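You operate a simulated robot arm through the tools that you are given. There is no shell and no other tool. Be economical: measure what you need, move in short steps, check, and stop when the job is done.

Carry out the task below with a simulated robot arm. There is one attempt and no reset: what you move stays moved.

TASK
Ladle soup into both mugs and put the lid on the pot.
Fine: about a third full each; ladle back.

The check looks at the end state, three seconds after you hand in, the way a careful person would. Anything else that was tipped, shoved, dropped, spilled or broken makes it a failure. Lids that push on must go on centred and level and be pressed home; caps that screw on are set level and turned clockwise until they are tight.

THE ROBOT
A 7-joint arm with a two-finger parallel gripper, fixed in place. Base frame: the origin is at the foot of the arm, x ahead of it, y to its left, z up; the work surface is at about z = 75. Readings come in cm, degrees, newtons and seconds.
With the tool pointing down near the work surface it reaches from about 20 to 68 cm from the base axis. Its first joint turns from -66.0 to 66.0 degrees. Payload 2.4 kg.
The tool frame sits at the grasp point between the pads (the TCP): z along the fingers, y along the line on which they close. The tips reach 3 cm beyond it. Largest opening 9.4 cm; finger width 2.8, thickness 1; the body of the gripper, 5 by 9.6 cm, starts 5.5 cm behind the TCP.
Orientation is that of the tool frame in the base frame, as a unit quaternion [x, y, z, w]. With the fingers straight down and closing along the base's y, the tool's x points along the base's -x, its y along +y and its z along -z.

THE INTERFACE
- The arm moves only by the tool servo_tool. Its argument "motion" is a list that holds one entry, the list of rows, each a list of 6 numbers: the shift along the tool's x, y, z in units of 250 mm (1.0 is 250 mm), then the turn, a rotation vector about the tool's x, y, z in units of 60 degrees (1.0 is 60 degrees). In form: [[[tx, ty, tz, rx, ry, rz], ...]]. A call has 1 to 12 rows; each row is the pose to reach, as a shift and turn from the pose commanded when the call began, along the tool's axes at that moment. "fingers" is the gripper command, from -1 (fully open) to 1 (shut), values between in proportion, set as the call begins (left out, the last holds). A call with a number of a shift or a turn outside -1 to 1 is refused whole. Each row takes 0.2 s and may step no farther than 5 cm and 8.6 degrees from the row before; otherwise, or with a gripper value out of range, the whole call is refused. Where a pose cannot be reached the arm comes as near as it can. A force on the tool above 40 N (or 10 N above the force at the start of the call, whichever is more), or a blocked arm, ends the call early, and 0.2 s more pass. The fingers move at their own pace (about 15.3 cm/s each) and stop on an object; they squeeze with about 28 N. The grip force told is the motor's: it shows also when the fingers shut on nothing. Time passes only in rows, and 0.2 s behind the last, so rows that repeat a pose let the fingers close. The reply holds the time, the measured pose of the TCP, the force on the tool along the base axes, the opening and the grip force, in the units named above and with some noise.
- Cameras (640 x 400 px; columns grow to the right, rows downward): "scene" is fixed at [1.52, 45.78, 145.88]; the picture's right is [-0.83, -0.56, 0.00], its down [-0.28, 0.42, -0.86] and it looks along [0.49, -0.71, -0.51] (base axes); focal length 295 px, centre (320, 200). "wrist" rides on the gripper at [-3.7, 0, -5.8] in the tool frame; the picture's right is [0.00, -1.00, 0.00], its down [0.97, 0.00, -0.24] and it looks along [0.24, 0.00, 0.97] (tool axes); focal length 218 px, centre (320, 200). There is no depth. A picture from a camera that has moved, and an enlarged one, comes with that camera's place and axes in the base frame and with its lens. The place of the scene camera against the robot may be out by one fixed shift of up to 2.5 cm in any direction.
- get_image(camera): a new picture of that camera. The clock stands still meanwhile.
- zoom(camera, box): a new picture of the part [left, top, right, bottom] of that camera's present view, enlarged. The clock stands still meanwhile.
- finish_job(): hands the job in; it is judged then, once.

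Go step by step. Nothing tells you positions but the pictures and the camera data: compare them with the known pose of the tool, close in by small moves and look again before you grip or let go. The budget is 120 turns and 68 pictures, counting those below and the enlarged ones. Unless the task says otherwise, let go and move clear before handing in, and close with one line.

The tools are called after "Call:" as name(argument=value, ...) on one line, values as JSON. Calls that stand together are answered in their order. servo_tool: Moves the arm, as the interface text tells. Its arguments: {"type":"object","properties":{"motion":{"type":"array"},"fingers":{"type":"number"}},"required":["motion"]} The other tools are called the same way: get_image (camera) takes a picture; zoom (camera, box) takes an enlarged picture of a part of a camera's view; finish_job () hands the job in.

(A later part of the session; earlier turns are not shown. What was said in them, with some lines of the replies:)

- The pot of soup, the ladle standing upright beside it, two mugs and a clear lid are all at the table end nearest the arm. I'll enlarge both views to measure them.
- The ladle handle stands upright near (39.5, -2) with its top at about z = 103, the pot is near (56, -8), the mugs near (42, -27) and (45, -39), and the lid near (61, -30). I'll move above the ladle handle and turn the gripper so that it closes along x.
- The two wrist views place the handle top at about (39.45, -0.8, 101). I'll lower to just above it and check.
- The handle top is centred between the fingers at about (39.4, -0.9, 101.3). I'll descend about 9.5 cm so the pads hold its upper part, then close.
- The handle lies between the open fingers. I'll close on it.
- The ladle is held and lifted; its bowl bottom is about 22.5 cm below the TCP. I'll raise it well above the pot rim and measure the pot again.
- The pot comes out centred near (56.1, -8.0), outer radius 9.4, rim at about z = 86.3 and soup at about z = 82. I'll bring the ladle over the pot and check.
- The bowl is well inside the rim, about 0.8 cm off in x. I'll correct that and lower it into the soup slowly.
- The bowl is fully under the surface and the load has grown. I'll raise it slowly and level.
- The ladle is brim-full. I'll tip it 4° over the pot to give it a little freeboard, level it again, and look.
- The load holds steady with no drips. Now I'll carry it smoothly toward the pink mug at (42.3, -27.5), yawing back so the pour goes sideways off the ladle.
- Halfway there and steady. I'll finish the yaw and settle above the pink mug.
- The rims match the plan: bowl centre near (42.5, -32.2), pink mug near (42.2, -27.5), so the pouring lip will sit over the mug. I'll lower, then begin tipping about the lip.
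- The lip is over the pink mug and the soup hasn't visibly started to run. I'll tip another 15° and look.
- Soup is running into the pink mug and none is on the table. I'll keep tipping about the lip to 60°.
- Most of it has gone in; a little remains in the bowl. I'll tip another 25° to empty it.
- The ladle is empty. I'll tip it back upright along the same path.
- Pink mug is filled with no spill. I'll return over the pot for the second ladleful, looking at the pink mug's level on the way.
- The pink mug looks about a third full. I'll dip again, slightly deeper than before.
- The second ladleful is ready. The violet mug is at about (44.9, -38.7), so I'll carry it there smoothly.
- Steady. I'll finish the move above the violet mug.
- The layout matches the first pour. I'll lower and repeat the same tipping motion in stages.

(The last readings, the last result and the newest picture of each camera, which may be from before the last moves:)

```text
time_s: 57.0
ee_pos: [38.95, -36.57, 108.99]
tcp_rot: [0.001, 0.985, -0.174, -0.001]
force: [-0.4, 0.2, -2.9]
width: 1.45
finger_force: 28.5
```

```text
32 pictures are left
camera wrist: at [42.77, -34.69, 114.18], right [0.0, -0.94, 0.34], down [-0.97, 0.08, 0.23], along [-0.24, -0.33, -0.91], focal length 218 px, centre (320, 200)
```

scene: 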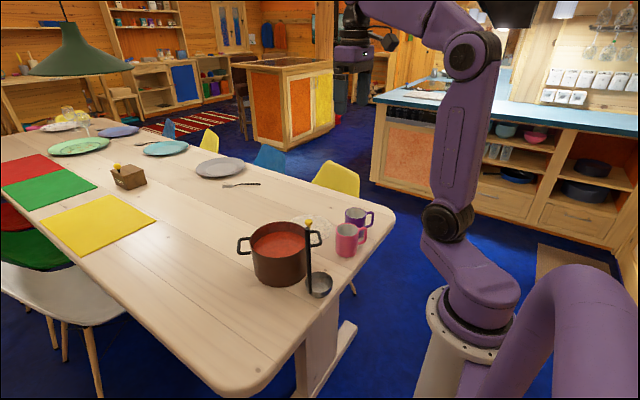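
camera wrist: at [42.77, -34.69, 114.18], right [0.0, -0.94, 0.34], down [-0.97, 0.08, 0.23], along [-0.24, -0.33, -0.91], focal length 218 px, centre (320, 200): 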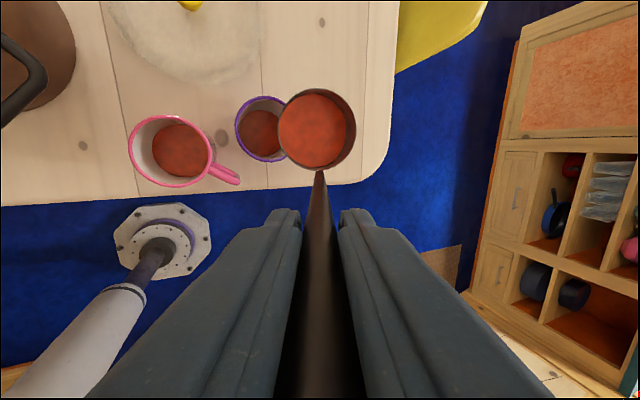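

Soup is landing in the violet mug cleanly. I'll continue tipping to empty the ladle.

Call:
servo_tool(motion=[[[0, 0.0328, -0.0064, 0.0417, 0, 0], [0, 0.066, -0.0114, 0.0833, 0, 0], [0, 0.099, -0.015, 0.125, 0, 0], [0, 0.1324, -0.0171, 0.1667, 0, 0], [0, 0.1658, -0.0178, 0.2083, 0, 0], [0, 0.1992, -0.017, 0.25, 0, 0], [0, 0.2325, -0.0147, 0.2917, 0, 0], [0, 0.2656, -0.011, 0.3333, 0, 0], [0, 0.2987, -0.0058, 0.375, 0, 0], [0, 0.3316, 0.0008, 0.4167, 0, 0], [0, 0.3639, 0.0088, 0.4583, 0, 0], [0, 0.396, 0.0182, 0.5, 0, 0]]])

Call:
servo_tool(motion=[[[0, 0.066, -0.0114, 0.0833, 0, 0], [0, 0.1324, -0.0171, 0.1667, 0, 0], [0, 0.1992, -0.017, 0.25, 0, 0], [0, 0.2656, -0.011, 0.3333, 0, 0], [0, 0.3316, 0.0008, 0.4167, 0, 0], [0, 0.396, 0.0182, 0.5, 0, 0], [0, 0.4588, 0.0412, 0.5833, 0, 0], [0, 0.4588, 0.0412, 0.5833, 0, 0], [0, 0.4588, 0.0412, 0.5833, 0, 0]]])

Call:
get_image(camera="wrist")

```text
time_s: 59.6
ee_pos: [39.05, -27.32, 105.18]
tcp_rot: [0.001, 0.906, -0.423, 0.001]
force: [0.4, -0.6, -2.5]
width: 1.48
finger_force: 27.8
```

```text
time_s: 61.6
ee_pos: [39.09, -20.88, 95.62]
tcp_rot: [0.0, 0.737, -0.676, 0.0]
force: [-0.6, -0.4, -1.5]
width: 1.48
finger_force: 28.3
```

```text
31 pictures are left
camera wrist: at [42.78, -15.21, 96.02], right [0.0, -0.09, 1.0], down [-0.97, 0.24, 0.02], along [-0.24, -0.97, -0.08], focal length 218 px, centre (320, 200)
```

wrist: 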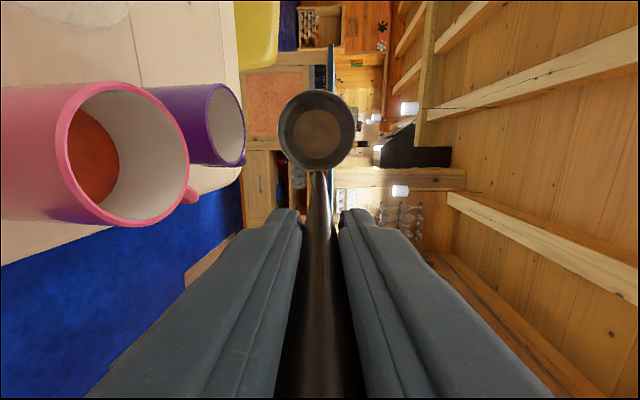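

The ladle is empty again. I'll bring it upright and lift clear.

Call:
servo_tool(motion=[[[0, -0.1025, 0.0301, -0.1333, 0, 0], [0, -0.1998, 0.0742, -0.2667, 0, 0], [0, -0.29, 0.1314, -0.4, 0, 0], [0, -0.3714, 0.2006, -0.5333, 0, 0], [0, -0.4424, 0.2804, -0.6667, 0, 0], [0, -0.5016, 0.3694, -0.8, 0, 0], [0, -0.5477, 0.4657, -0.9333, 0, 0], [0, -0.5477, 0.4657, -0.9333, 0, 0]]])

Call:
servo_tool(motion=[[[0, -0.09, 0.0256, -0.1167, 0, 0], [0, -0.1761, 0.0619, -0.2333, 0, 0], [0, -0.2627, 0.1122, -0.3583, 0, 0], [0, -0.342, 0.1733, -0.4833, 0, 0], [0, -0.342, 0.1733, -0.4833, 0, 0]]])

Call:
servo_tool(motion=[[[0, 0, -0.05, 0, 0, 0], [0, 0, -0.15, 0, 0, 0], [0, 0, -0.25, 0, 0, 0], [0, 0, -0.34, 0, 0, 0], [0, 0, -0.34, 0, 0, 0]]])

Call:
zoom(camera="scene", box=[290, 170, 410, 280])

```text
time_s: 63.4
ee_pos: [39.21, -33.54, 108.3]
tcp_rot: [0.002, 0.968, -0.251, 0.001]
force: [0.2, 0.5, -2.1]
width: 1.47
finger_force: 27.8
```

```text
time_s: 64.6
ee_pos: [39.08, -43.04, 108.63]
tcp_rot: [0.0, 1.0, 0.001, 0.001]
force: [0.5, -0.3, -1.5]
width: 1.47
finger_force: 27.9
```

```text
time_s: 65.8
ee_pos: [38.95, -43.04, 117.17]
tcp_rot: [0.001, 1.0, 0.0, 0.0]
force: [-0.2, -0.4, -2.1]
width: 1.49
finger_force: 27.9
```

```text
3.64 times, centred on (350, 225) of scene
camera zoom: at [1.53, 45.77, 145.88], right [-0.83, -0.56, 0.0], down [-0.28, 0.42, -0.86], along [0.49, -0.71, -0.51], focal length 1074 px, centre (211, 109)
```

zoom: 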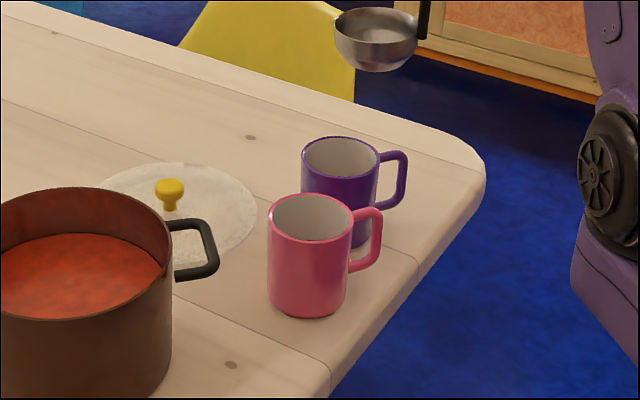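

Both mugs are done. Now the ladle goes back to its original place, so I'll carry it high over to (39.3, -0.9).

Call:
servo_tool(motion=[[[0, 0.12, 0, 0, 0, 0.125], [0, 0.24, 0, 0, 0, 0.25], [0, 0.36, 0, 0, 0, 0.375], [0, 0.48, 0, 0, 0, 0.5], [0, 0.6, 0, 0, 0, 0.625], [0, 0.72, 0, 0, 0, 0.75], [0, 0.84, 0, 0, 0, 0.875], [0, 0.96, 0, 0, 0, 1.0], [0, 0.96, 0, 0, 0, 1.0]]])

Call:
get_image(camera="wrist")

Call:
servo_tool(motion=[[[0.1, 0.06, 0, 0, 0, 0.08], [0.2, 0.12, 0, 0, 0, 0.16], [0.3, 0.18, 0, 0, 0, 0.24], [0.4, 0.24, 0, 0, 0, 0.33], [0.5, 0.3, 0, 0, 0, 0.41], [0.621, 0.37, 0, 0, 0, 0.5], [0.621, 0.37, 0, 0, 0, 0.5], [0.621, 0.37, 0, 0, 0, 0.5]]])

```text
time_s: 67.8
ee_pos: [39.11, -19.1, 117.11]
tcp_rot: [0.501, 0.865, 0.0, 0.001]
force: [0.2, 0.3, -2.7]
width: 1.46
finger_force: 27.6
```

```text
29 pictures are left
camera wrist: at [41.01, -22.47, 122.59], right [-0.87, -0.5, 0.0], down [-0.48, 0.84, 0.24], along [-0.12, 0.21, -0.97], focal length 218 px, centre (320, 200)
```

wrist: 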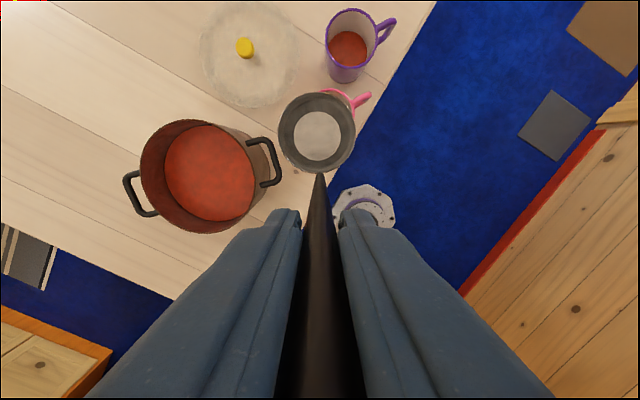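

```text
time_s: 69.6
ee_pos: [39.23, -1.1, 117.13]
tcp_rot: [0.708, 0.706, 0.001, 0.0]
force: [0.0, -0.1, -2.4]
width: 1.47
finger_force: 28.6
```

The ladle is above its spot. I'll lower it, slowing near the table.

Call:
servo_tool(motion=[[[0, 0, 0.1, 0, 0, 0], [0, 0, 0.22, 0, 0, 0], [0, 0, 0.36, 0, 0, 0], [0, 0, 0.5, 0, 0, 0], [0, 0, 0.62, 0, 0, 0], [0, 0, 0.7, 0, 0, 0], [0, 0, 0.74, 0, 0, 0], [0, 0, 0.76, 0, 0, 0], [0, 0, 0.77, 0, 0, 0], [0, 0, 0.776, 0, 0, 0], [0, 0, 0.776, 0, 0, 0]]])

Call:
zoom(camera="scene", box=[240, 190, 400, 310])

```text
time_s: 72.0
ee_pos: [39.5, -0.94, 97.86]
tcp_rot: [0.707, 0.708, 0.001, 0.002]
force: [0.9, 7.5, 23.4]
width: 1.46
finger_force: 28.0
```

```text
3.33 times, centred on (320, 250) of scene
camera zoom: at [1.49, 45.8, 145.87], right [-0.83, -0.56, 0.0], down [-0.28, 0.42, -0.86], along [0.49, -0.71, -0.51], focal length 984 px, centre (320, 33)
```

zoom: 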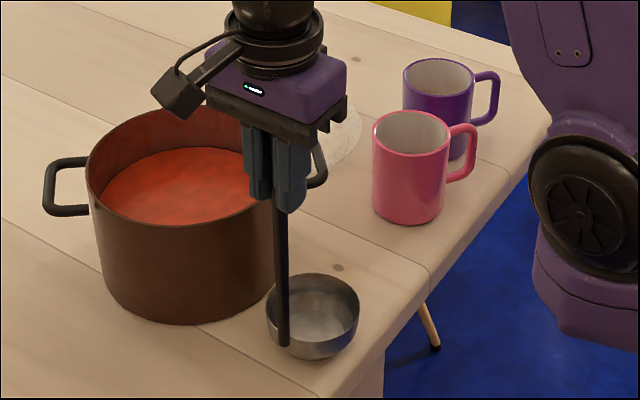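

It's touching with about 23 N of push, so I'll ease up a few millimetres before letting go.

Call:
servo_tool(motion=[[[0, 0, -0.006, 0, 0, 0], [0, 0, -0.01, 0, 0, 0], [0, 0, -0.01, 0, 0, 0]]])

```text
time_s: 72.8
ee_pos: [39.25, -1.01, 97.94]
tcp_rot: [0.708, 0.706, -0.001, -0.001]
force: [-0.2, -0.5, -2.1]
width: 1.47
finger_force: 27.8
```

Now it hangs just off the table. I'll lower it a millimetre at a time until it just touches.

Call:
servo_tool(motion=[[[0, 0, 0.003, 0, 0, 0], [0, 0, 0.003, 0, 0, 0]]])

Call:
servo_tool(motion=[[[0, 0, 0.002, 0, 0, 0], [0, 0, 0.002, 0, 0, 0]]])

```text
time_s: 73.4
ee_pos: [39.31, -1.1, 97.99]
tcp_rot: [0.707, 0.707, 0.0, 0.0]
force: [-0.7, 0.5, -1.6]
width: 1.49
finger_force: 27.9
```

```text
time_s: 74.0
ee_pos: [39.37, -1.23, 97.92]
tcp_rot: [0.707, 0.707, 0.0, 0.0]
force: [0.0, 0.6, -1.7]
width: 1.48
finger_force: 27.7
```

Call:
servo_tool(motion=[[[0, 0, 0.002, 0, 0, 0], [0, 0, 0.002, 0, 0, 0], [0, 0, 0.002, 0, 0, 0]]])

```text
time_s: 74.8
ee_pos: [39.32, -1.17, 97.83]
tcp_rot: [0.708, 0.707, 0.0, 0.0]
force: [-0.1, -0.2, -1.4]
width: 1.46
finger_force: 28.4
```

The load is coming off onto the table. One more small step.

Call:
servo_tool(motion=[[[0, 0, 0.002, 0, 0, 0], [0, 0, 0.003, 0, 0, 0], [0, 0, 0.003, 0, 0, 0]]])

```text
time_s: 75.6
ee_pos: [39.4, -1.08, 97.76]
tcp_rot: [0.707, 0.707, 0.0, 0.001]
force: [-1.7, 3.6, 16.7]
width: 1.47
finger_force: 28.2
```

It's in contact. I'll ease off a hair and open the fingers.

Call:
servo_tool(motion=[[[0, 0, -0.0015, 0, 0, 0], [0, 0, -0.0015, 0, 0, 0]]])

Call:
servo_tool(motion=[[[0, 0, 0, 0, 0, 0], [0, 0, 0, 0, 0, 0], [0, 0, 0, 0, 0, 0]]], fingers=-0.3)

Call:
get_image(camera="wrist")

Call:
zoom(camera="scene", box=[240, 190, 400, 310])

```text
time_s: 76.2
ee_pos: [39.39, -1.19, 97.74]
tcp_rot: [0.708, 0.707, 0.0, 0.001]
force: [0.4, 5.2, 17.4]
width: 1.45
finger_force: 27.9
```

```text
time_s: 77.0
ee_pos: [39.38, -1.16, 97.72]
tcp_rot: [0.708, 0.706, 0.0, 0.0]
force: [0.3, -0.1, -0.8]
width: 6.11
finger_force: 0.1
```

```text
27 pictures are left
camera wrist: at [39.38, -4.92, 103.34], right [-1.0, 0.0, 0.0], down [0.0, 0.97, 0.24], along [0.0, 0.24, -0.97], focal length 218 px, centre (320, 200)
```

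wrist: 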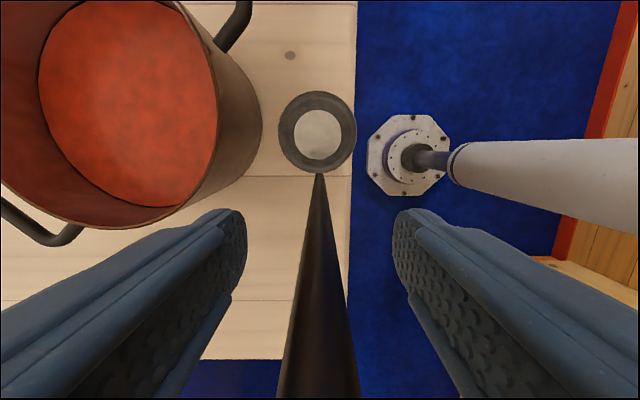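

```text
3.33 times, centred on (320, 250) of scene
camera zoom: at [1.52, 45.78, 145.88], right [-0.83, -0.56, 0.0], down [-0.28, 0.42, -0.86], along [0.49, -0.71, -0.51], focal length 984 px, centre (320, 33)
```

zoom: 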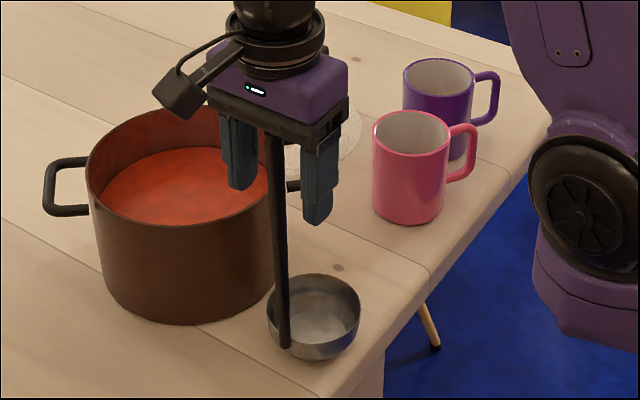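

The ladle stands on its own. I'll lift the gripper straight up and clear.

Call:
servo_tool(motion=[[[0, 0, -0.05, 0, 0, 0], [0, 0, -0.12, 0, 0, 0], [0, 0, -0.24, 0, 0, 0], [0, 0, -0.38, 0, 0, 0], [0, 0, -0.52, 0, 0, 0], [0, 0, -0.66, 0, 0, 0], [0, 0, -0.8, 0, 0, 0]]])

Call:
zoom(camera="scene", box=[220, 150, 400, 310])

```text
time_s: 78.6
ee_pos: [39.31, -1.12, 117.89]
tcp_rot: [0.707, 0.707, -0.001, 0.0]
force: [-0.5, -0.3, 0.0]
width: 6.13
finger_force: 0.2
```

```text
2.50 times, centred on (310, 230) of scene
camera zoom: at [1.52, 45.78, 145.88], right [-0.83, -0.56, 0.0], down [-0.28, 0.42, -0.86], along [0.49, -0.71, -0.51], focal length 738 px, centre (345, 125)
```

zoom: 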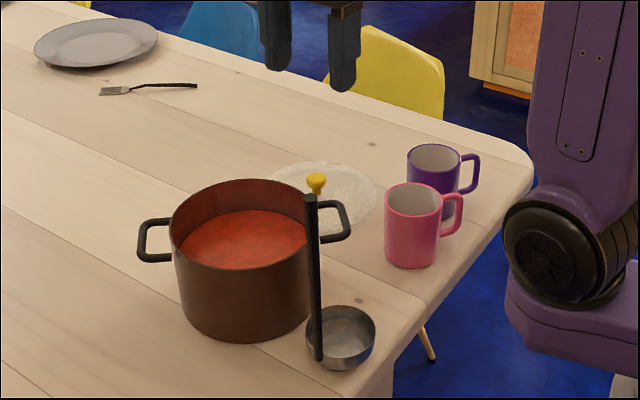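

The ladle is back as it was. Next is the lid, near (61, -30), about 68 cm out and so at the edge of reach. I'll move above it and look.

Call:
servo_tool(motion=[[[-0.087, 0.066, 0, 0, 0, -0.125], [-0.174, 0.132, 0, 0, 0, -0.25], [-0.26, 0.198, 0, 0, 0, -0.375], [-0.347, 0.264, 0, 0, 0, -0.5], [-0.434, 0.33, 0, 0, 0, -0.625], [-0.52, 0.396, 0, 0, 0, -0.75], [-0.607, 0.462, 0, 0, 0, -0.875], [-0.694, 0.528, 0, 0, 0, -1.0], [-0.694, 0.528, 0, 0, 0, -1.0]]], fingers=-1)

Call:
get_image(camera="wrist")

```text
time_s: 80.6
ee_pos: [52.5, -18.26, 118.01]
tcp_rot: [0.259, 0.966, 0.0, 0.0]
force: [-0.5, -0.5, -0.5]
width: 9.39
finger_force: 0.0
```

```text
24 pictures are left
camera wrist: at [55.77, -20.27, 123.59], right [-0.5, -0.87, 0.0], down [-0.84, 0.48, 0.24], along [-0.21, 0.12, -0.97], focal length 218 px, centre (320, 200)
```

wrist: 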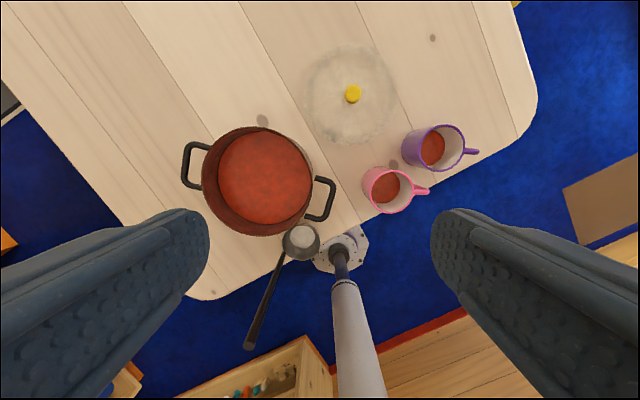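

The lid is centred near (61.45, -30.6), its knob top at roughly z = 79. The present yaw already has the fingers closing tangentially, so I'll keep it and descend partway above the knob.

Call:
servo_tool(motion=[[[-0.07, -0.031, 0.05, 0, 0, 0], [-0.14, -0.062, 0.15, 0, 0, 0], [-0.21, -0.093, 0.25, 0, 0, 0], [-0.28, -0.124, 0.35, 0, 0, 0], [-0.35, -0.155, 0.45, 0, 0, 0], [-0.42, -0.186, 0.55, 0, 0, 0], [-0.49, -0.217, 0.65, 0, 0, 0], [-0.556, -0.247, 0.75, 0, 0, 0], [-0.556, -0.247, 0.88, 0, 0, 0], [-0.556, -0.247, 0.88, 0, 0, 0]]])

Call:
get_image(camera="wrist")

Call:
zoom(camera="scene", box=[240, 150, 400, 270])

```text
time_s: 82.8
ee_pos: [61.47, -30.91, 95.94]
tcp_rot: [0.259, 0.966, 0.0, 0.0]
force: [-0.4, -0.3, -0.5]
width: 9.4
finger_force: 0.0
```

```text
23 pictures are left
camera wrist: at [64.7, -32.89, 101.49], right [-0.5, -0.87, 0.0], down [-0.84, 0.49, 0.24], along [-0.21, 0.12, -0.97], focal length 218 px, centre (320, 200)
```

wrist: 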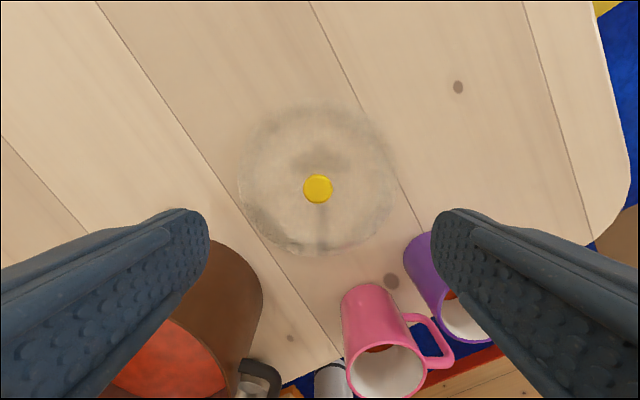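

```text
3.33 times, centred on (320, 210) of scene
camera zoom: at [1.52, 45.78, 145.88], right [-0.83, -0.56, 0.0], down [-0.28, 0.42, -0.86], along [0.49, -0.71, -0.51], focal length 984 px, centre (320, 167)
```

zoom: 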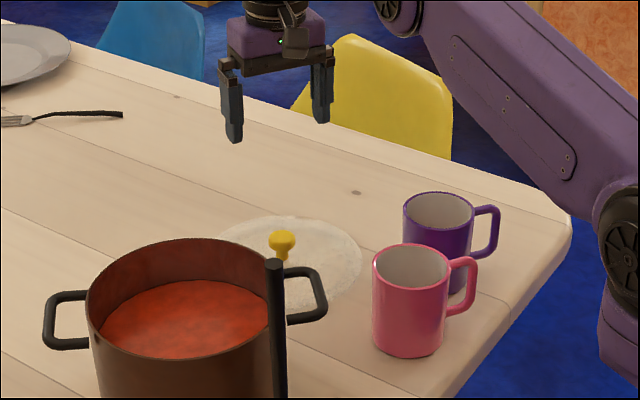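

The arm reaches it well. The knob top lies near (61.0, -30.4), so I'll shift slightly, descend to z = 84, and look again.

Call:
servo_tool(motion=[[[0.013, 0.004, 0.1, 0, 0, 0], [0.026, 0.008, 0.22, 0, 0, 0], [0.026, 0.008, 0.34, 0, 0, 0], [0.026, 0.008, 0.44, 0, 0, 0], [0.026, 0.008, 0.476, 0, 0, 0], [0.026, 0.008, 0.476, 0, 0, 0]]])

Call:
get_image(camera="wrist")

Call:
zoom(camera="scene", box=[240, 150, 400, 270])

```text
time_s: 84.2
ee_pos: [61.05, -30.44, 83.83]
tcp_rot: [0.259, 0.966, 0.0, 0.0]
force: [-0.5, 0.0, 0.5]
width: 9.39
finger_force: 0.1
```

```text
21 pictures are left
camera wrist: at [64.24, -32.3, 89.5], right [-0.5, -0.87, 0.0], down [-0.84, 0.49, 0.24], along [-0.21, 0.12, -0.97], focal length 218 px, centre (320, 200)
```

wrist: 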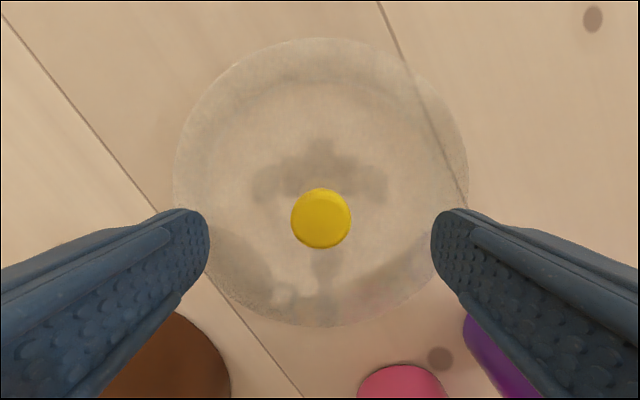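

```text
3.33 times, centred on (320, 210) of scene
camera zoom: at [1.52, 45.78, 145.88], right [-0.83, -0.56, 0.0], down [-0.28, 0.42, -0.86], along [0.49, -0.71, -0.51], focal length 984 px, centre (320, 167)
```

zoom: 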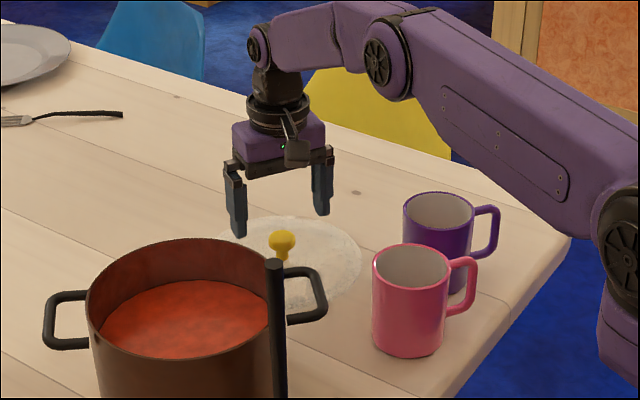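

The knob is centred under the tool with its top at z ≈ 78.7. I'll descend to about z = 80.1 so the fingertips straddle the cap, then close.

Call:
servo_tool(motion=[[[0, 0, 0.06, 0, 0, 0], [0, 0, 0.11, 0, 0, 0], [0, -0.003, 0.135, 0, 0, 0], [0, -0.003, 0.15, 0, 0, 0], [0, -0.003, 0.15, 0, 0, 0]]])

Call:
zoom(camera="scene", box=[280, 180, 340, 240])

```text
time_s: 85.4
ee_pos: [60.94, -30.52, 80.23]
tcp_rot: [0.259, 0.966, 0.0, 0.0]
force: [0.3, 0.5, 0.4]
width: 9.4
finger_force: 0.1
```

```text
6.67 times, centred on (310, 210) of scene
camera zoom: at [1.52, 45.78, 145.88], right [-0.83, -0.56, 0.0], down [-0.28, 0.42, -0.86], along [0.49, -0.71, -0.51], focal length 1969 px, centre (387, 133)
```

zoom: 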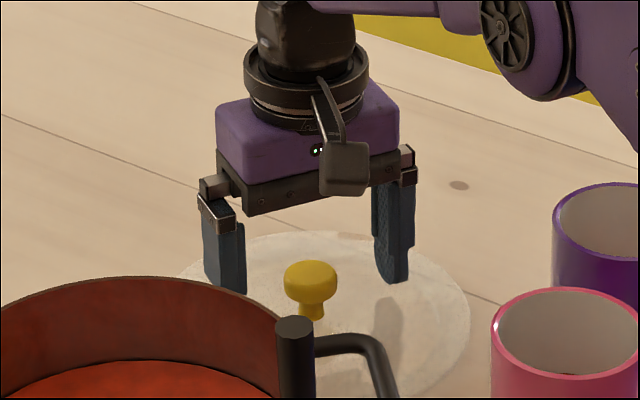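

The tips are level with the lower half of the cap with room below, so I'll go down 6 mm more and close.

Call:
servo_tool(motion=[[[0, 0, 0.012, 0, 0, 0], [0, 0, 0.024, 0, 0, 0], [0, 0, 0.024, 0, 0, 0]]])

Call:
servo_tool(motion=[[[0, 0, 0, 0, 0, 0], [0, 0, 0, 0, 0, 0], [0, 0, 0, 0, 0, 0], [0, 0, 0, 0, 0, 0], [0, 0, 0, 0, 0, 0]]], fingers=1)

Call:
servo_tool(motion=[[[0, 0, -0.02, 0, 0, 0], [0, 0, -0.05, 0, 0, 0], [0, 0, -0.1, 0, 0, 0], [0, 0, -0.16, 0, 0, 0], [0, 0, -0.16, 0, 0, 0]]])

Call:
zoom(camera="scene", box=[250, 160, 350, 240])

Call:
get_image(camera="wrist")

```text
time_s: 86.2
ee_pos: [61.0, -30.42, 79.62]
tcp_rot: [0.26, 0.966, 0.001, 0.0]
force: [-0.5, -0.3, 0.4]
width: 9.4
finger_force: 0.1
```

```text
time_s: 87.4
ee_pos: [60.9, -30.34, 79.6]
tcp_rot: [0.261, 0.965, 0.0, 0.0]
force: [-0.4, -0.5, -0.8]
width: 3.14
finger_force: 27.6
```

```text
time_s: 88.6
ee_pos: [60.84, -30.22, 83.62]
tcp_rot: [0.259, 0.966, 0.0, 0.0]
force: [1.0, 0.6, -2.2]
width: 3.16
finger_force: 27.7
```

```text
5.00 times, centred on (300, 200) of scene
camera zoom: at [1.53, 45.77, 145.88], right [-0.83, -0.56, 0.0], down [-0.28, 0.42, -0.86], along [0.49, -0.71, -0.51], focal length 1477 px, centre (420, 200)
```

zoom: 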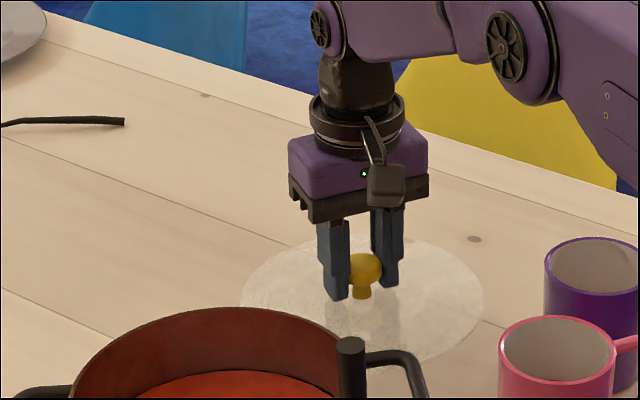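

```text
17 pictures are left
camera wrist: at [64.22, -32.27, 89.17], right [-0.5, -0.87, 0.0], down [-0.84, 0.49, 0.24], along [-0.21, 0.12, -0.97], focal length 218 px, centre (320, 200)
```

wrist: 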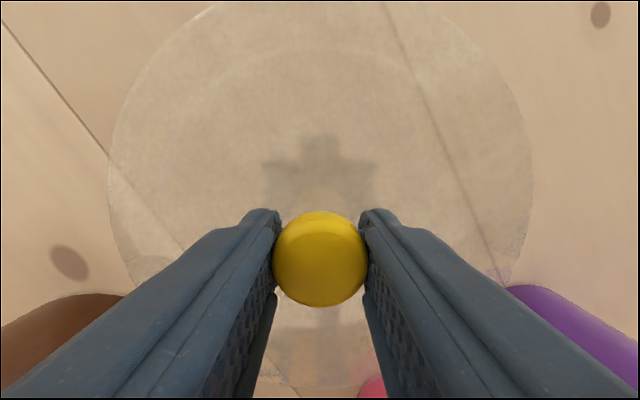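

The lid hangs level in the gripper. From the earlier views the pot centre works out at (55.5, -8.05), so I'll raise the lid and carry it above the pot.

Call:
servo_tool(motion=[[[0, 0, -0.08, 0, 0, 0], [0, 0, -0.2, 0, 0, 0], [0, 0, -0.32, 0, 0, 0], [0, 0, -0.44, 0, 0, 0], [0, 0, -0.56, 0, 0, 0], [0, 0, -0.656, 0, 0, 0], [0, 0, -0.656, 0, 0, 0]]])

Call:
servo_tool(motion=[[[0.04, 0.04, 0, 0, 0, 0], [0.12, 0.12, 0, 0, 0, 0], [0.2, 0.21, 0, 0, 0, 0], [0.29, 0.3, 0, 0, 0, 0], [0.38, 0.39, 0, 0, 0, 0], [0.47, 0.48, 0, 0, 0, 0], [0.55, 0.57, 0, 0, 0, 0], [0.61, 0.635, 0, 0, 0, 0], [0.638, 0.662, 0, 0, 0, 0], [0.638, 0.662, 0, 0, 0, 0], [0.638, 0.662, 0, 0, 0, 0]]])

Call:
zoom(camera="scene", box=[200, 150, 380, 300])

Call:
get_image(camera="wrist")

```text
time_s: 90.2
ee_pos: [60.97, -30.32, 99.96]
tcp_rot: [0.259, 0.966, 0.0, 0.0]
force: [0.2, -0.5, -2.6]
width: 3.15
finger_force: 27.8
```

```text
time_s: 92.6
ee_pos: [55.46, -7.91, 99.94]
tcp_rot: [0.259, 0.966, -0.001, -0.001]
force: [-0.5, -0.5, -3.1]
width: 3.13
finger_force: 28.8
```

```text
2.67 times, centred on (290, 225) of scene
camera zoom: at [1.53, 45.78, 145.88], right [-0.83, -0.56, 0.0], down [-0.28, 0.42, -0.86], along [0.49, -0.71, -0.51], focal length 788 px, centre (400, 133)
```

zoom: 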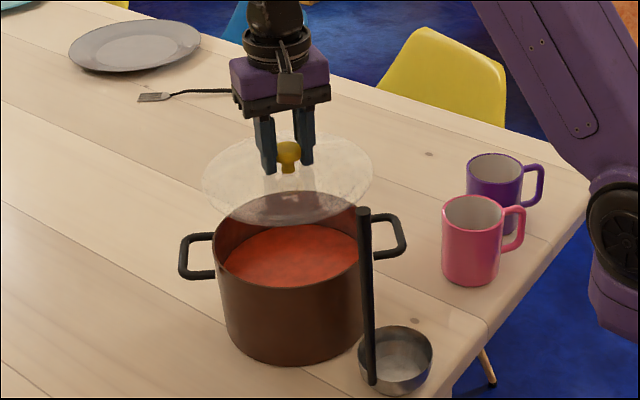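

```text
15 pictures are left
camera wrist: at [58.66, -9.85, 105.6], right [-0.5, -0.87, 0.0], down [-0.84, 0.49, 0.24], along [-0.21, 0.12, -0.97], focal length 218 px, centre (320, 200)
```

wrist: 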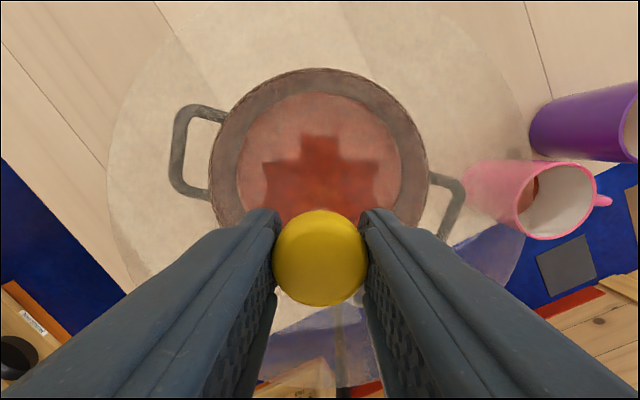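

The lid and pot are aligned sideways to within a millimetre or two, and closely along the other axis. I'll lower it to about 1 cm above the rim and look.

Call:
servo_tool(motion=[[[0, 0, 0.06, 0, 0, 0], [0, 0, 0.14, 0, 0, 0], [0, 0, 0.22, 0, 0, 0], [0, 0, 0.28, 0, 0, 0], [0, 0, 0.31, 0, 0, 0], [0, 0, 0.31, 0, 0, 0], [0, 0, 0.31, 0, 0, 0]]])

Call:
zoom(camera="scene", box=[230, 180, 340, 290])

Call:
get_image(camera="wrist")

```text
time_s: 94.2
ee_pos: [55.52, -8.04, 92.21]
tcp_rot: [0.259, 0.966, 0.001, 0.0]
force: [-0.2, -0.5, -2.3]
width: 3.1
finger_force: 28.2
```

```text
3.64 times, centred on (285, 235) of scene
camera zoom: at [1.53, 45.78, 145.88], right [-0.83, -0.56, 0.0], down [-0.28, 0.42, -0.86], along [0.49, -0.71, -0.51], focal length 1074 px, centre (447, 73)
```

zoom: 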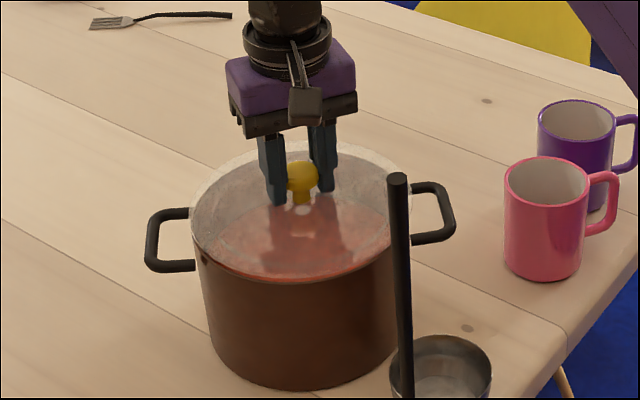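

```text
13 pictures are left
camera wrist: at [58.69, -9.92, 97.79], right [-0.5, -0.87, 0.0], down [-0.84, 0.49, 0.24], along [-0.21, 0.12, -0.97], focal length 218 px, centre (320, 200)
```

wrist: 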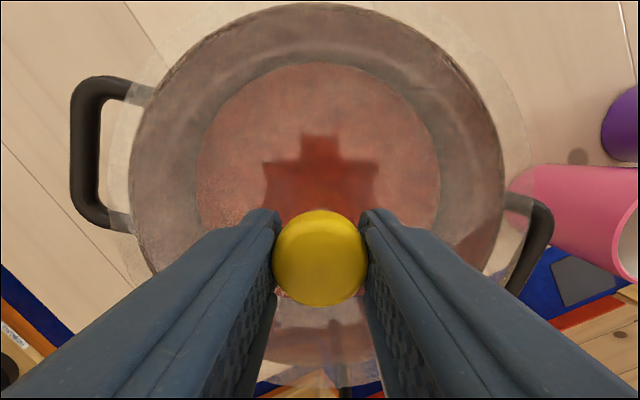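

Only about 1.5 mm of sideways correction is needed. I'll apply it and lower gently until contact.

Call:
servo_tool(motion=[[[0, 0.005, 0, 0, 0, 0], [0, 0.005, 0.01, 0, 0, 0], [0, 0.005, 0.018, 0, 0, 0], [0, 0.005, 0.026, 0, 0, 0], [0, 0.005, 0.026, 0, 0, 0]]])

Call:
servo_tool(motion=[[[0, 0, 0.006, 0, 0, 0], [0, 0, 0.012, 0, 0, 0], [0, 0, 0.012, 0, 0, 0]]])

```text
time_s: 95.4
ee_pos: [55.4, -7.96, 91.47]
tcp_rot: [0.259, 0.966, 0.0, -0.001]
force: [0.8, 1.9, -2.5]
width: 3.14
finger_force: 28.2
```

```text
time_s: 96.2
ee_pos: [55.58, -7.91, 91.4]
tcp_rot: [0.259, 0.966, 0.0, 0.003]
force: [-5.6, 1.3, 21.5]
width: 3.14
finger_force: 28.0
```

The lid has made contact at z ≈ 91.4. I'll look at how it sits before pressing.

Call:
zoom(camera="scene", box=[240, 190, 330, 270])

Call:
get_image(camera="wrist")

```text
5.00 times, centred on (285, 230) of scene
camera zoom: at [1.47, 45.79, 145.87], right [-0.83, -0.56, 0.0], down [-0.28, 0.42, -0.86], along [0.49, -0.71, -0.51], focal length 1477 px, centre (495, 50)
```

zoom: 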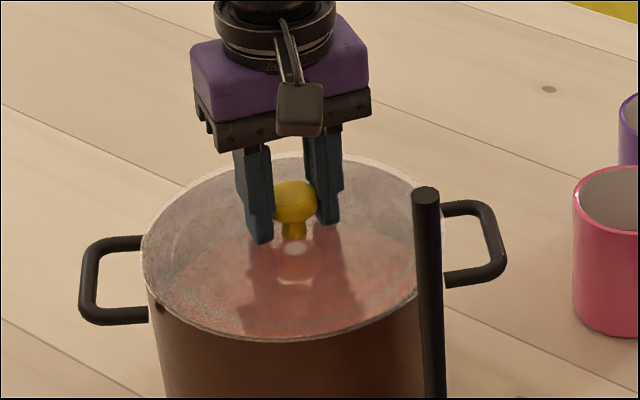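

```text
11 pictures are left
camera wrist: at [58.72, -9.87, 97.02], right [-0.5, -0.87, 0.0], down [-0.84, 0.49, 0.24], along [-0.21, 0.12, -0.97], focal length 218 px, centre (320, 200)
```

wrist: 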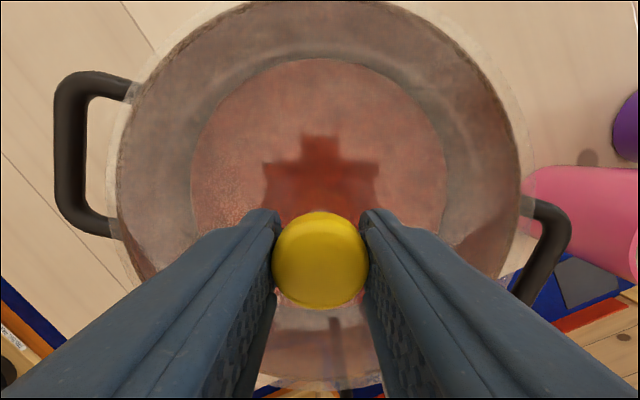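

Call:
zoom(camera="scene", box=[250, 215, 310, 265])

```text
8.00 times, centred on (280, 240) of scene
camera zoom: at [1.47, 45.79, 145.87], right [-0.83, -0.56, 0.0], down [-0.28, 0.42, -0.86], along [0.49, -0.71, -0.51], focal length 2363 px, centre (640, -120)
```

zoom: 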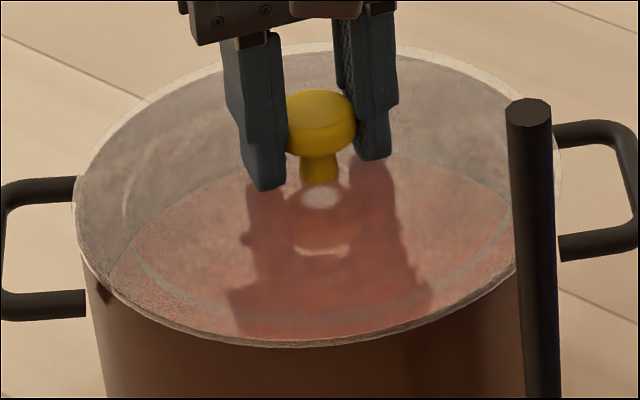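

The lid lies evenly around the rim. I'll ease the push off, let go, and check whether it is seated.

Call:
servo_tool(motion=[[[0, 0, -0.003, 0, 0, 0], [0, 0, -0.003, 0, 0, 0]]])

Call:
servo_tool(motion=[[[0, 0, 0, 0, 0, 0], [0, 0, 0, 0, 0, 0], [0, 0, 0, 0, 0, 0], [0, 0, -0.05, 0, 0, 0], [0, 0, -0.15, 0, 0, 0], [0, 0, -0.25, 0, 0, 0], [0, 0, -0.25, 0, 0, 0]]], fingers=-1)

Call:
zoom(camera="scene", box=[240, 200, 330, 290])

Call:
get_image(camera="wrist")

```text
time_s: 96.8
ee_pos: [55.46, -7.89, 91.37]
tcp_rot: [0.259, 0.966, 0.0, 0.0]
force: [-2.9, 1.1, 21.1]
width: 3.12
finger_force: 28.5
```

```text
time_s: 98.4
ee_pos: [55.55, -7.83, 97.6]
tcp_rot: [0.258, 0.966, 0.0, -0.001]
force: [0.9, 0.7, 0.6]
width: 9.39
finger_force: 0.1
```

```text
4.44 times, centred on (285, 245) of scene
camera zoom: at [1.52, 45.78, 145.88], right [-0.83, -0.56, 0.0], down [-0.28, 0.42, -0.86], along [0.49, -0.71, -0.51], focal length 1313 px, centre (476, 0)
```

zoom: 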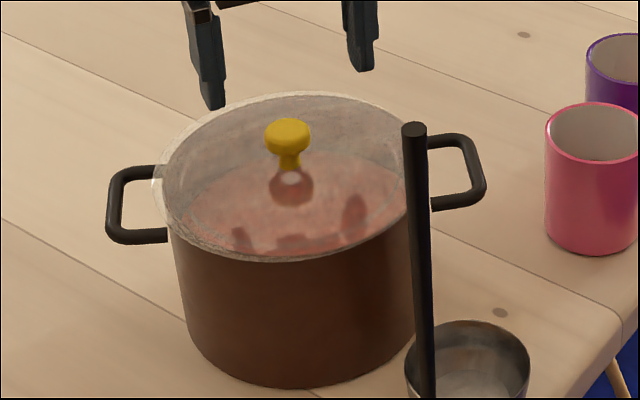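

```text
8 pictures are left
camera wrist: at [58.83, -9.85, 103.19], right [-0.5, -0.87, 0.0], down [-0.84, 0.49, 0.24], along [-0.21, 0.12, -0.97], focal length 218 px, centre (320, 200)
```

wrist: 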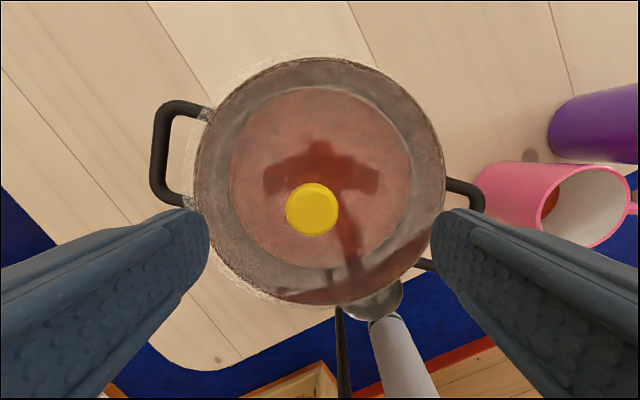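

After release the lid sits about 5 mm toward the far-left handle, so it isn't centred yet. I'll take a closer look for tilt.

Call:
zoom(camera="scene", box=[255, 212, 315, 262])

```text
8.00 times, centred on (285, 237) of scene
camera zoom: at [1.52, 45.78, 145.88], right [-0.83, -0.56, 0.0], down [-0.28, 0.42, -0.86], along [0.49, -0.71, -0.51], focal length 2363 px, centre (600, -96)
```

zoom: 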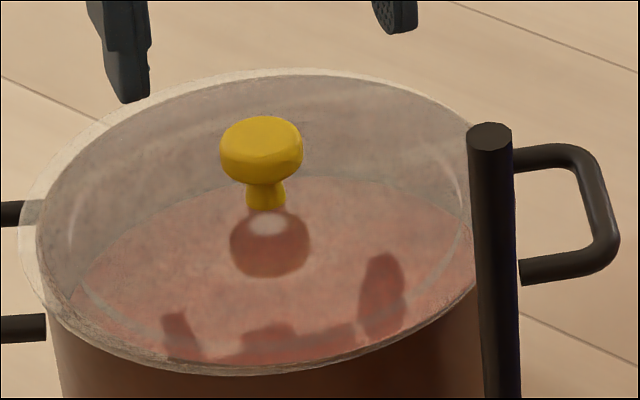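

The lid is slightly off and a touch tilted. I'll regrasp the knob where it now is, lift it a little, and re-seat it.

Call:
servo_tool(motion=[[[0, 0.019, 0.05, 0, 0, 0], [0, 0.019, 0.13, 0, 0, 0], [0, 0.019, 0.2, 0, 0, 0], [0, 0.019, 0.235, 0, 0, 0], [0, 0.019, 0.245, 0, 0, 0], [0, 0.019, 0.245, 0, 0, 0]]])

Call:
servo_tool(motion=[[[0, 0, 0, 0, 0, 0], [0, 0, 0, 0, 0, 0], [0, 0, 0, 0, 0, 0], [0, 0, 0, 0, 0, 0]]], fingers=1)

Call:
servo_tool(motion=[[[0, 0, -0.02, 0, 0, 0], [0, 0, -0.05, 0, 0, 0], [0, -0.01, -0.06, 0, 0, 0], [0, -0.019, -0.06, 0, 0, 0], [0, -0.019, -0.06, 0, 0, 0], [0, -0.019, -0.06, 0, 0, 0]]])

Call:
get_image(camera="wrist")

```text
time_s: 99.8
ee_pos: [55.79, -7.57, 91.35]
tcp_rot: [0.259, 0.966, 0.0, 0.0]
force: [0.3, 0.2, 0.7]
width: 9.43
finger_force: 0.1
```

```text
time_s: 100.8
ee_pos: [55.78, -7.54, 91.43]
tcp_rot: [0.259, 0.966, -0.001, 0.0]
force: [0.1, 1.1, 0.2]
width: 3.13
finger_force: 27.4
```

```text
time_s: 102.2
ee_pos: [55.56, -7.98, 92.81]
tcp_rot: [0.259, 0.966, 0.0, 0.0]
force: [0.2, -0.2, -3.1]
width: 3.11
finger_force: 27.4
```

```text
6 pictures are left
camera wrist: at [58.79, -9.86, 98.5], right [-0.5, -0.87, 0.0], down [-0.84, 0.49, 0.24], along [-0.21, 0.12, -0.97], focal length 218 px, centre (320, 200)
```

wrist: 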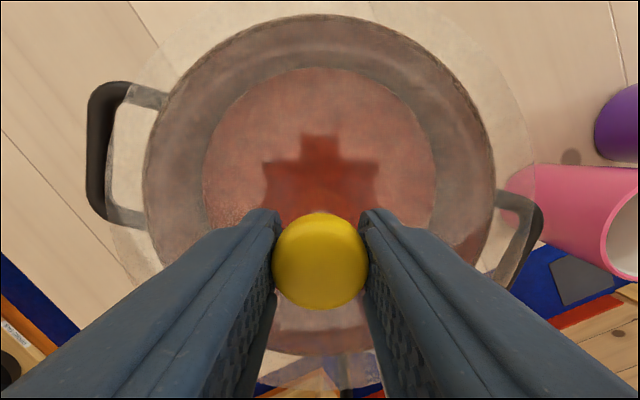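

The lid is up again and centred over the pot to about 1 mm, and it had been level. This time I'll set it down with almost no preload before releasing.

Call:
servo_tool(motion=[[[0, 0.003, 0.02, 0, 0, 0], [0, 0.003, 0.04, 0, 0, 0], [0, 0.003, 0.05, 0, 0, 0], [0, 0.003, 0.053, 0, 0, 0], [0, 0.003, 0.053, 0, 0, 0]]])

Call:
servo_tool(motion=[[[0, 0, 0.002, 0, 0, 0], [0, 0, 0.002, 0, 0, 0]]])

```text
time_s: 103.4
ee_pos: [55.71, -7.95, 91.47]
tcp_rot: [0.259, 0.966, 0.001, 0.0]
force: [-0.1, -1.0, -2.8]
width: 3.14
finger_force: 27.9
```

```text
time_s: 104.0
ee_pos: [55.55, -7.85, 91.58]
tcp_rot: [0.259, 0.966, 0.001, 0.0]
force: [0.3, -0.7, -3.4]
width: 3.13
finger_force: 28.0
```

Call:
servo_tool(motion=[[[0, 0, 0.003, 0, 0, 0], [0, 0, 0.003, 0, 0, 0]]])

Call:
servo_tool(motion=[[[0, 0, 0.003, 0, 0, 0], [0, 0, 0.003, 0, 0, 0]]])

```text
time_s: 104.6
ee_pos: [55.63, -7.77, 91.52]
tcp_rot: [0.258, 0.966, 0.0, 0.0]
force: [0.1, -0.6, -3.8]
width: 3.13
finger_force: 28.1
```

```text
time_s: 105.2
ee_pos: [55.72, -7.87, 91.42]
tcp_rot: [0.258, 0.966, 0.0, 0.0]
force: [-0.5, 1.0, 5.1]
width: 3.15
finger_force: 28.3
```

It's just touching. I'll open the fingers a little while staying in place.

Call:
servo_tool(motion=[[[0, 0, 0, 0, 0, 0], [0, 0, 0, 0, 0, 0], [0, 0, 0, 0, 0, 0]]], fingers=0.1)

Call:
get_image(camera="wrist")

```text
time_s: 106.0
ee_pos: [55.61, -7.92, 91.34]
tcp_rot: [0.259, 0.966, 0.001, 0.0]
force: [0.1, 0.2, 0.3]
width: 4.23
finger_force: 0.0
```

```text
5 pictures are left
camera wrist: at [58.82, -9.8, 96.98], right [-0.5, -0.87, 0.0], down [-0.84, 0.49, 0.24], along [-0.21, 0.12, -0.97], focal length 218 px, centre (320, 200)
```

wrist: 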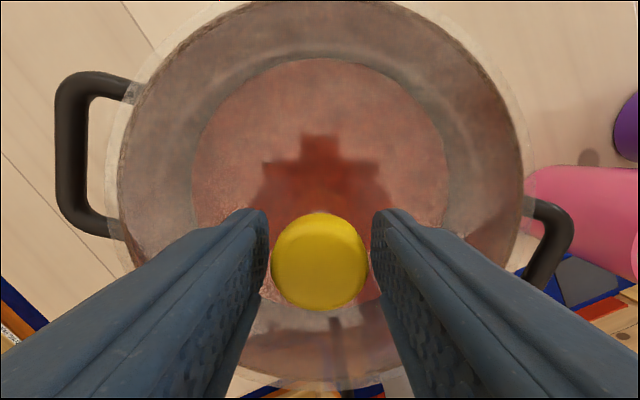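

The knob stayed centred and the overhang is even on both sides. I'll rise straight up with the fingers at this opening.

Call:
servo_tool(motion=[[[0, 0, -0.03, 0, 0, 0], [0, 0, -0.08, 0, 0, 0], [0, 0, -0.16, 0, 0, 0], [0, 0, -0.26, 0, 0, 0], [0, 0, -0.4, 0, 0, 0], [0, 0, -0.5, 0, 0, 0], [0, 0, -0.5, 0, 0, 0]]])

Call:
get_image(camera="wrist")

Call:
zoom(camera="scene", box=[240, 200, 330, 290])

```text
time_s: 107.6
ee_pos: [55.53, -7.75, 103.88]
tcp_rot: [0.259, 0.966, 0.0, 0.0]
force: [0.3, -0.1, 0.5]
width: 4.23
finger_force: 0.0
```

```text
4 pictures are left
camera wrist: at [58.77, -9.77, 109.51], right [-0.5, -0.87, 0.0], down [-0.84, 0.49, 0.24], along [-0.21, 0.12, -0.97], focal length 218 px, centre (320, 200)
```

wrist: 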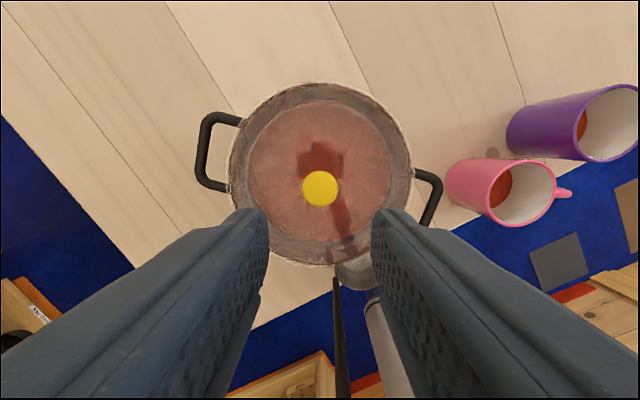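

```text
4.44 times, centred on (285, 245) of scene
camera zoom: at [1.52, 45.78, 145.88], right [-0.83, -0.56, 0.0], down [-0.28, 0.42, -0.86], along [0.49, -0.71, -0.51], focal length 1313 px, centre (476, 0)
```

zoom: 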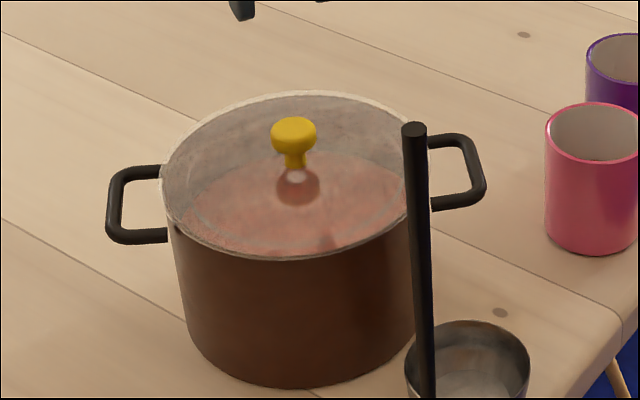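

The lid is centred and level, the ladle stands where it was, and both mugs are upright with soup in them. I'll move the arm up and clear, and take a last look.

Call:
servo_tool(motion=[[[0, 0, -0.15, 0, 0, 0], [0, 0, -0.3, 0, 0, 0], [0, 0, -0.45, 0, 0, 0], [0, 0, -0.6, 0, 0, 0], [0, 0, -0.75, 0, 0, 0], [0, 0, -0.75, 0, 0, 0]]])

Call:
get_image(camera="scene")

Call:
get_image(camera="wrist")

```text
time_s: 109.0
ee_pos: [55.44, -7.72, 122.64]
tcp_rot: [0.259, 0.966, 0.0, 0.0]
force: [-0.3, -0.2, 0.0]
width: 4.25
finger_force: 0.0
```

```text
2 pictures are left
```

scene: 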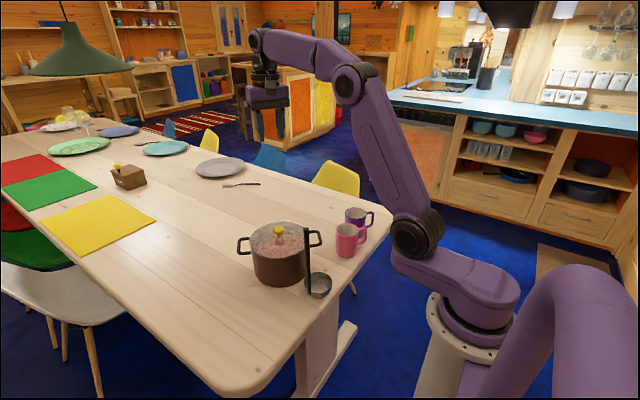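

```text
1 pictures are left
camera wrist: at [58.65, -9.68, 128.24], right [-0.5, -0.87, 0.0], down [-0.84, 0.49, 0.24], along [-0.21, 0.12, -0.97], focal length 218 px, centre (320, 200)
```

wrist: 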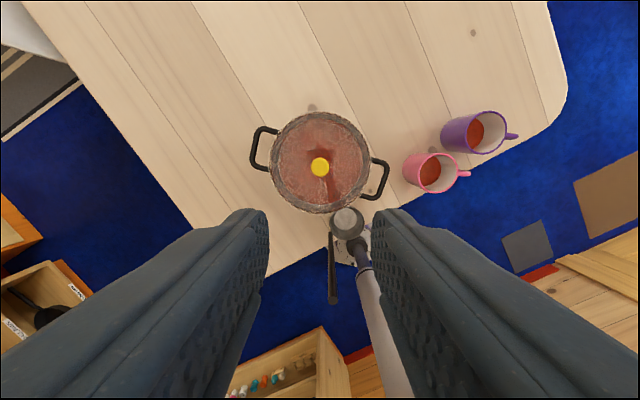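

Everything is in place: soup in both mugs, the lid centred on the pot, the ladle back on its spot, nothing spilled, and the arm clear. Handing in now.

Call:
finish_job()

```text
The job is handed in.
```

Both mugs hold one ladleful of soup each (about a third full by eye), the lid sits centred and level on the pot, and the ladle is back where it stood, with no spills visible in the last pictures.
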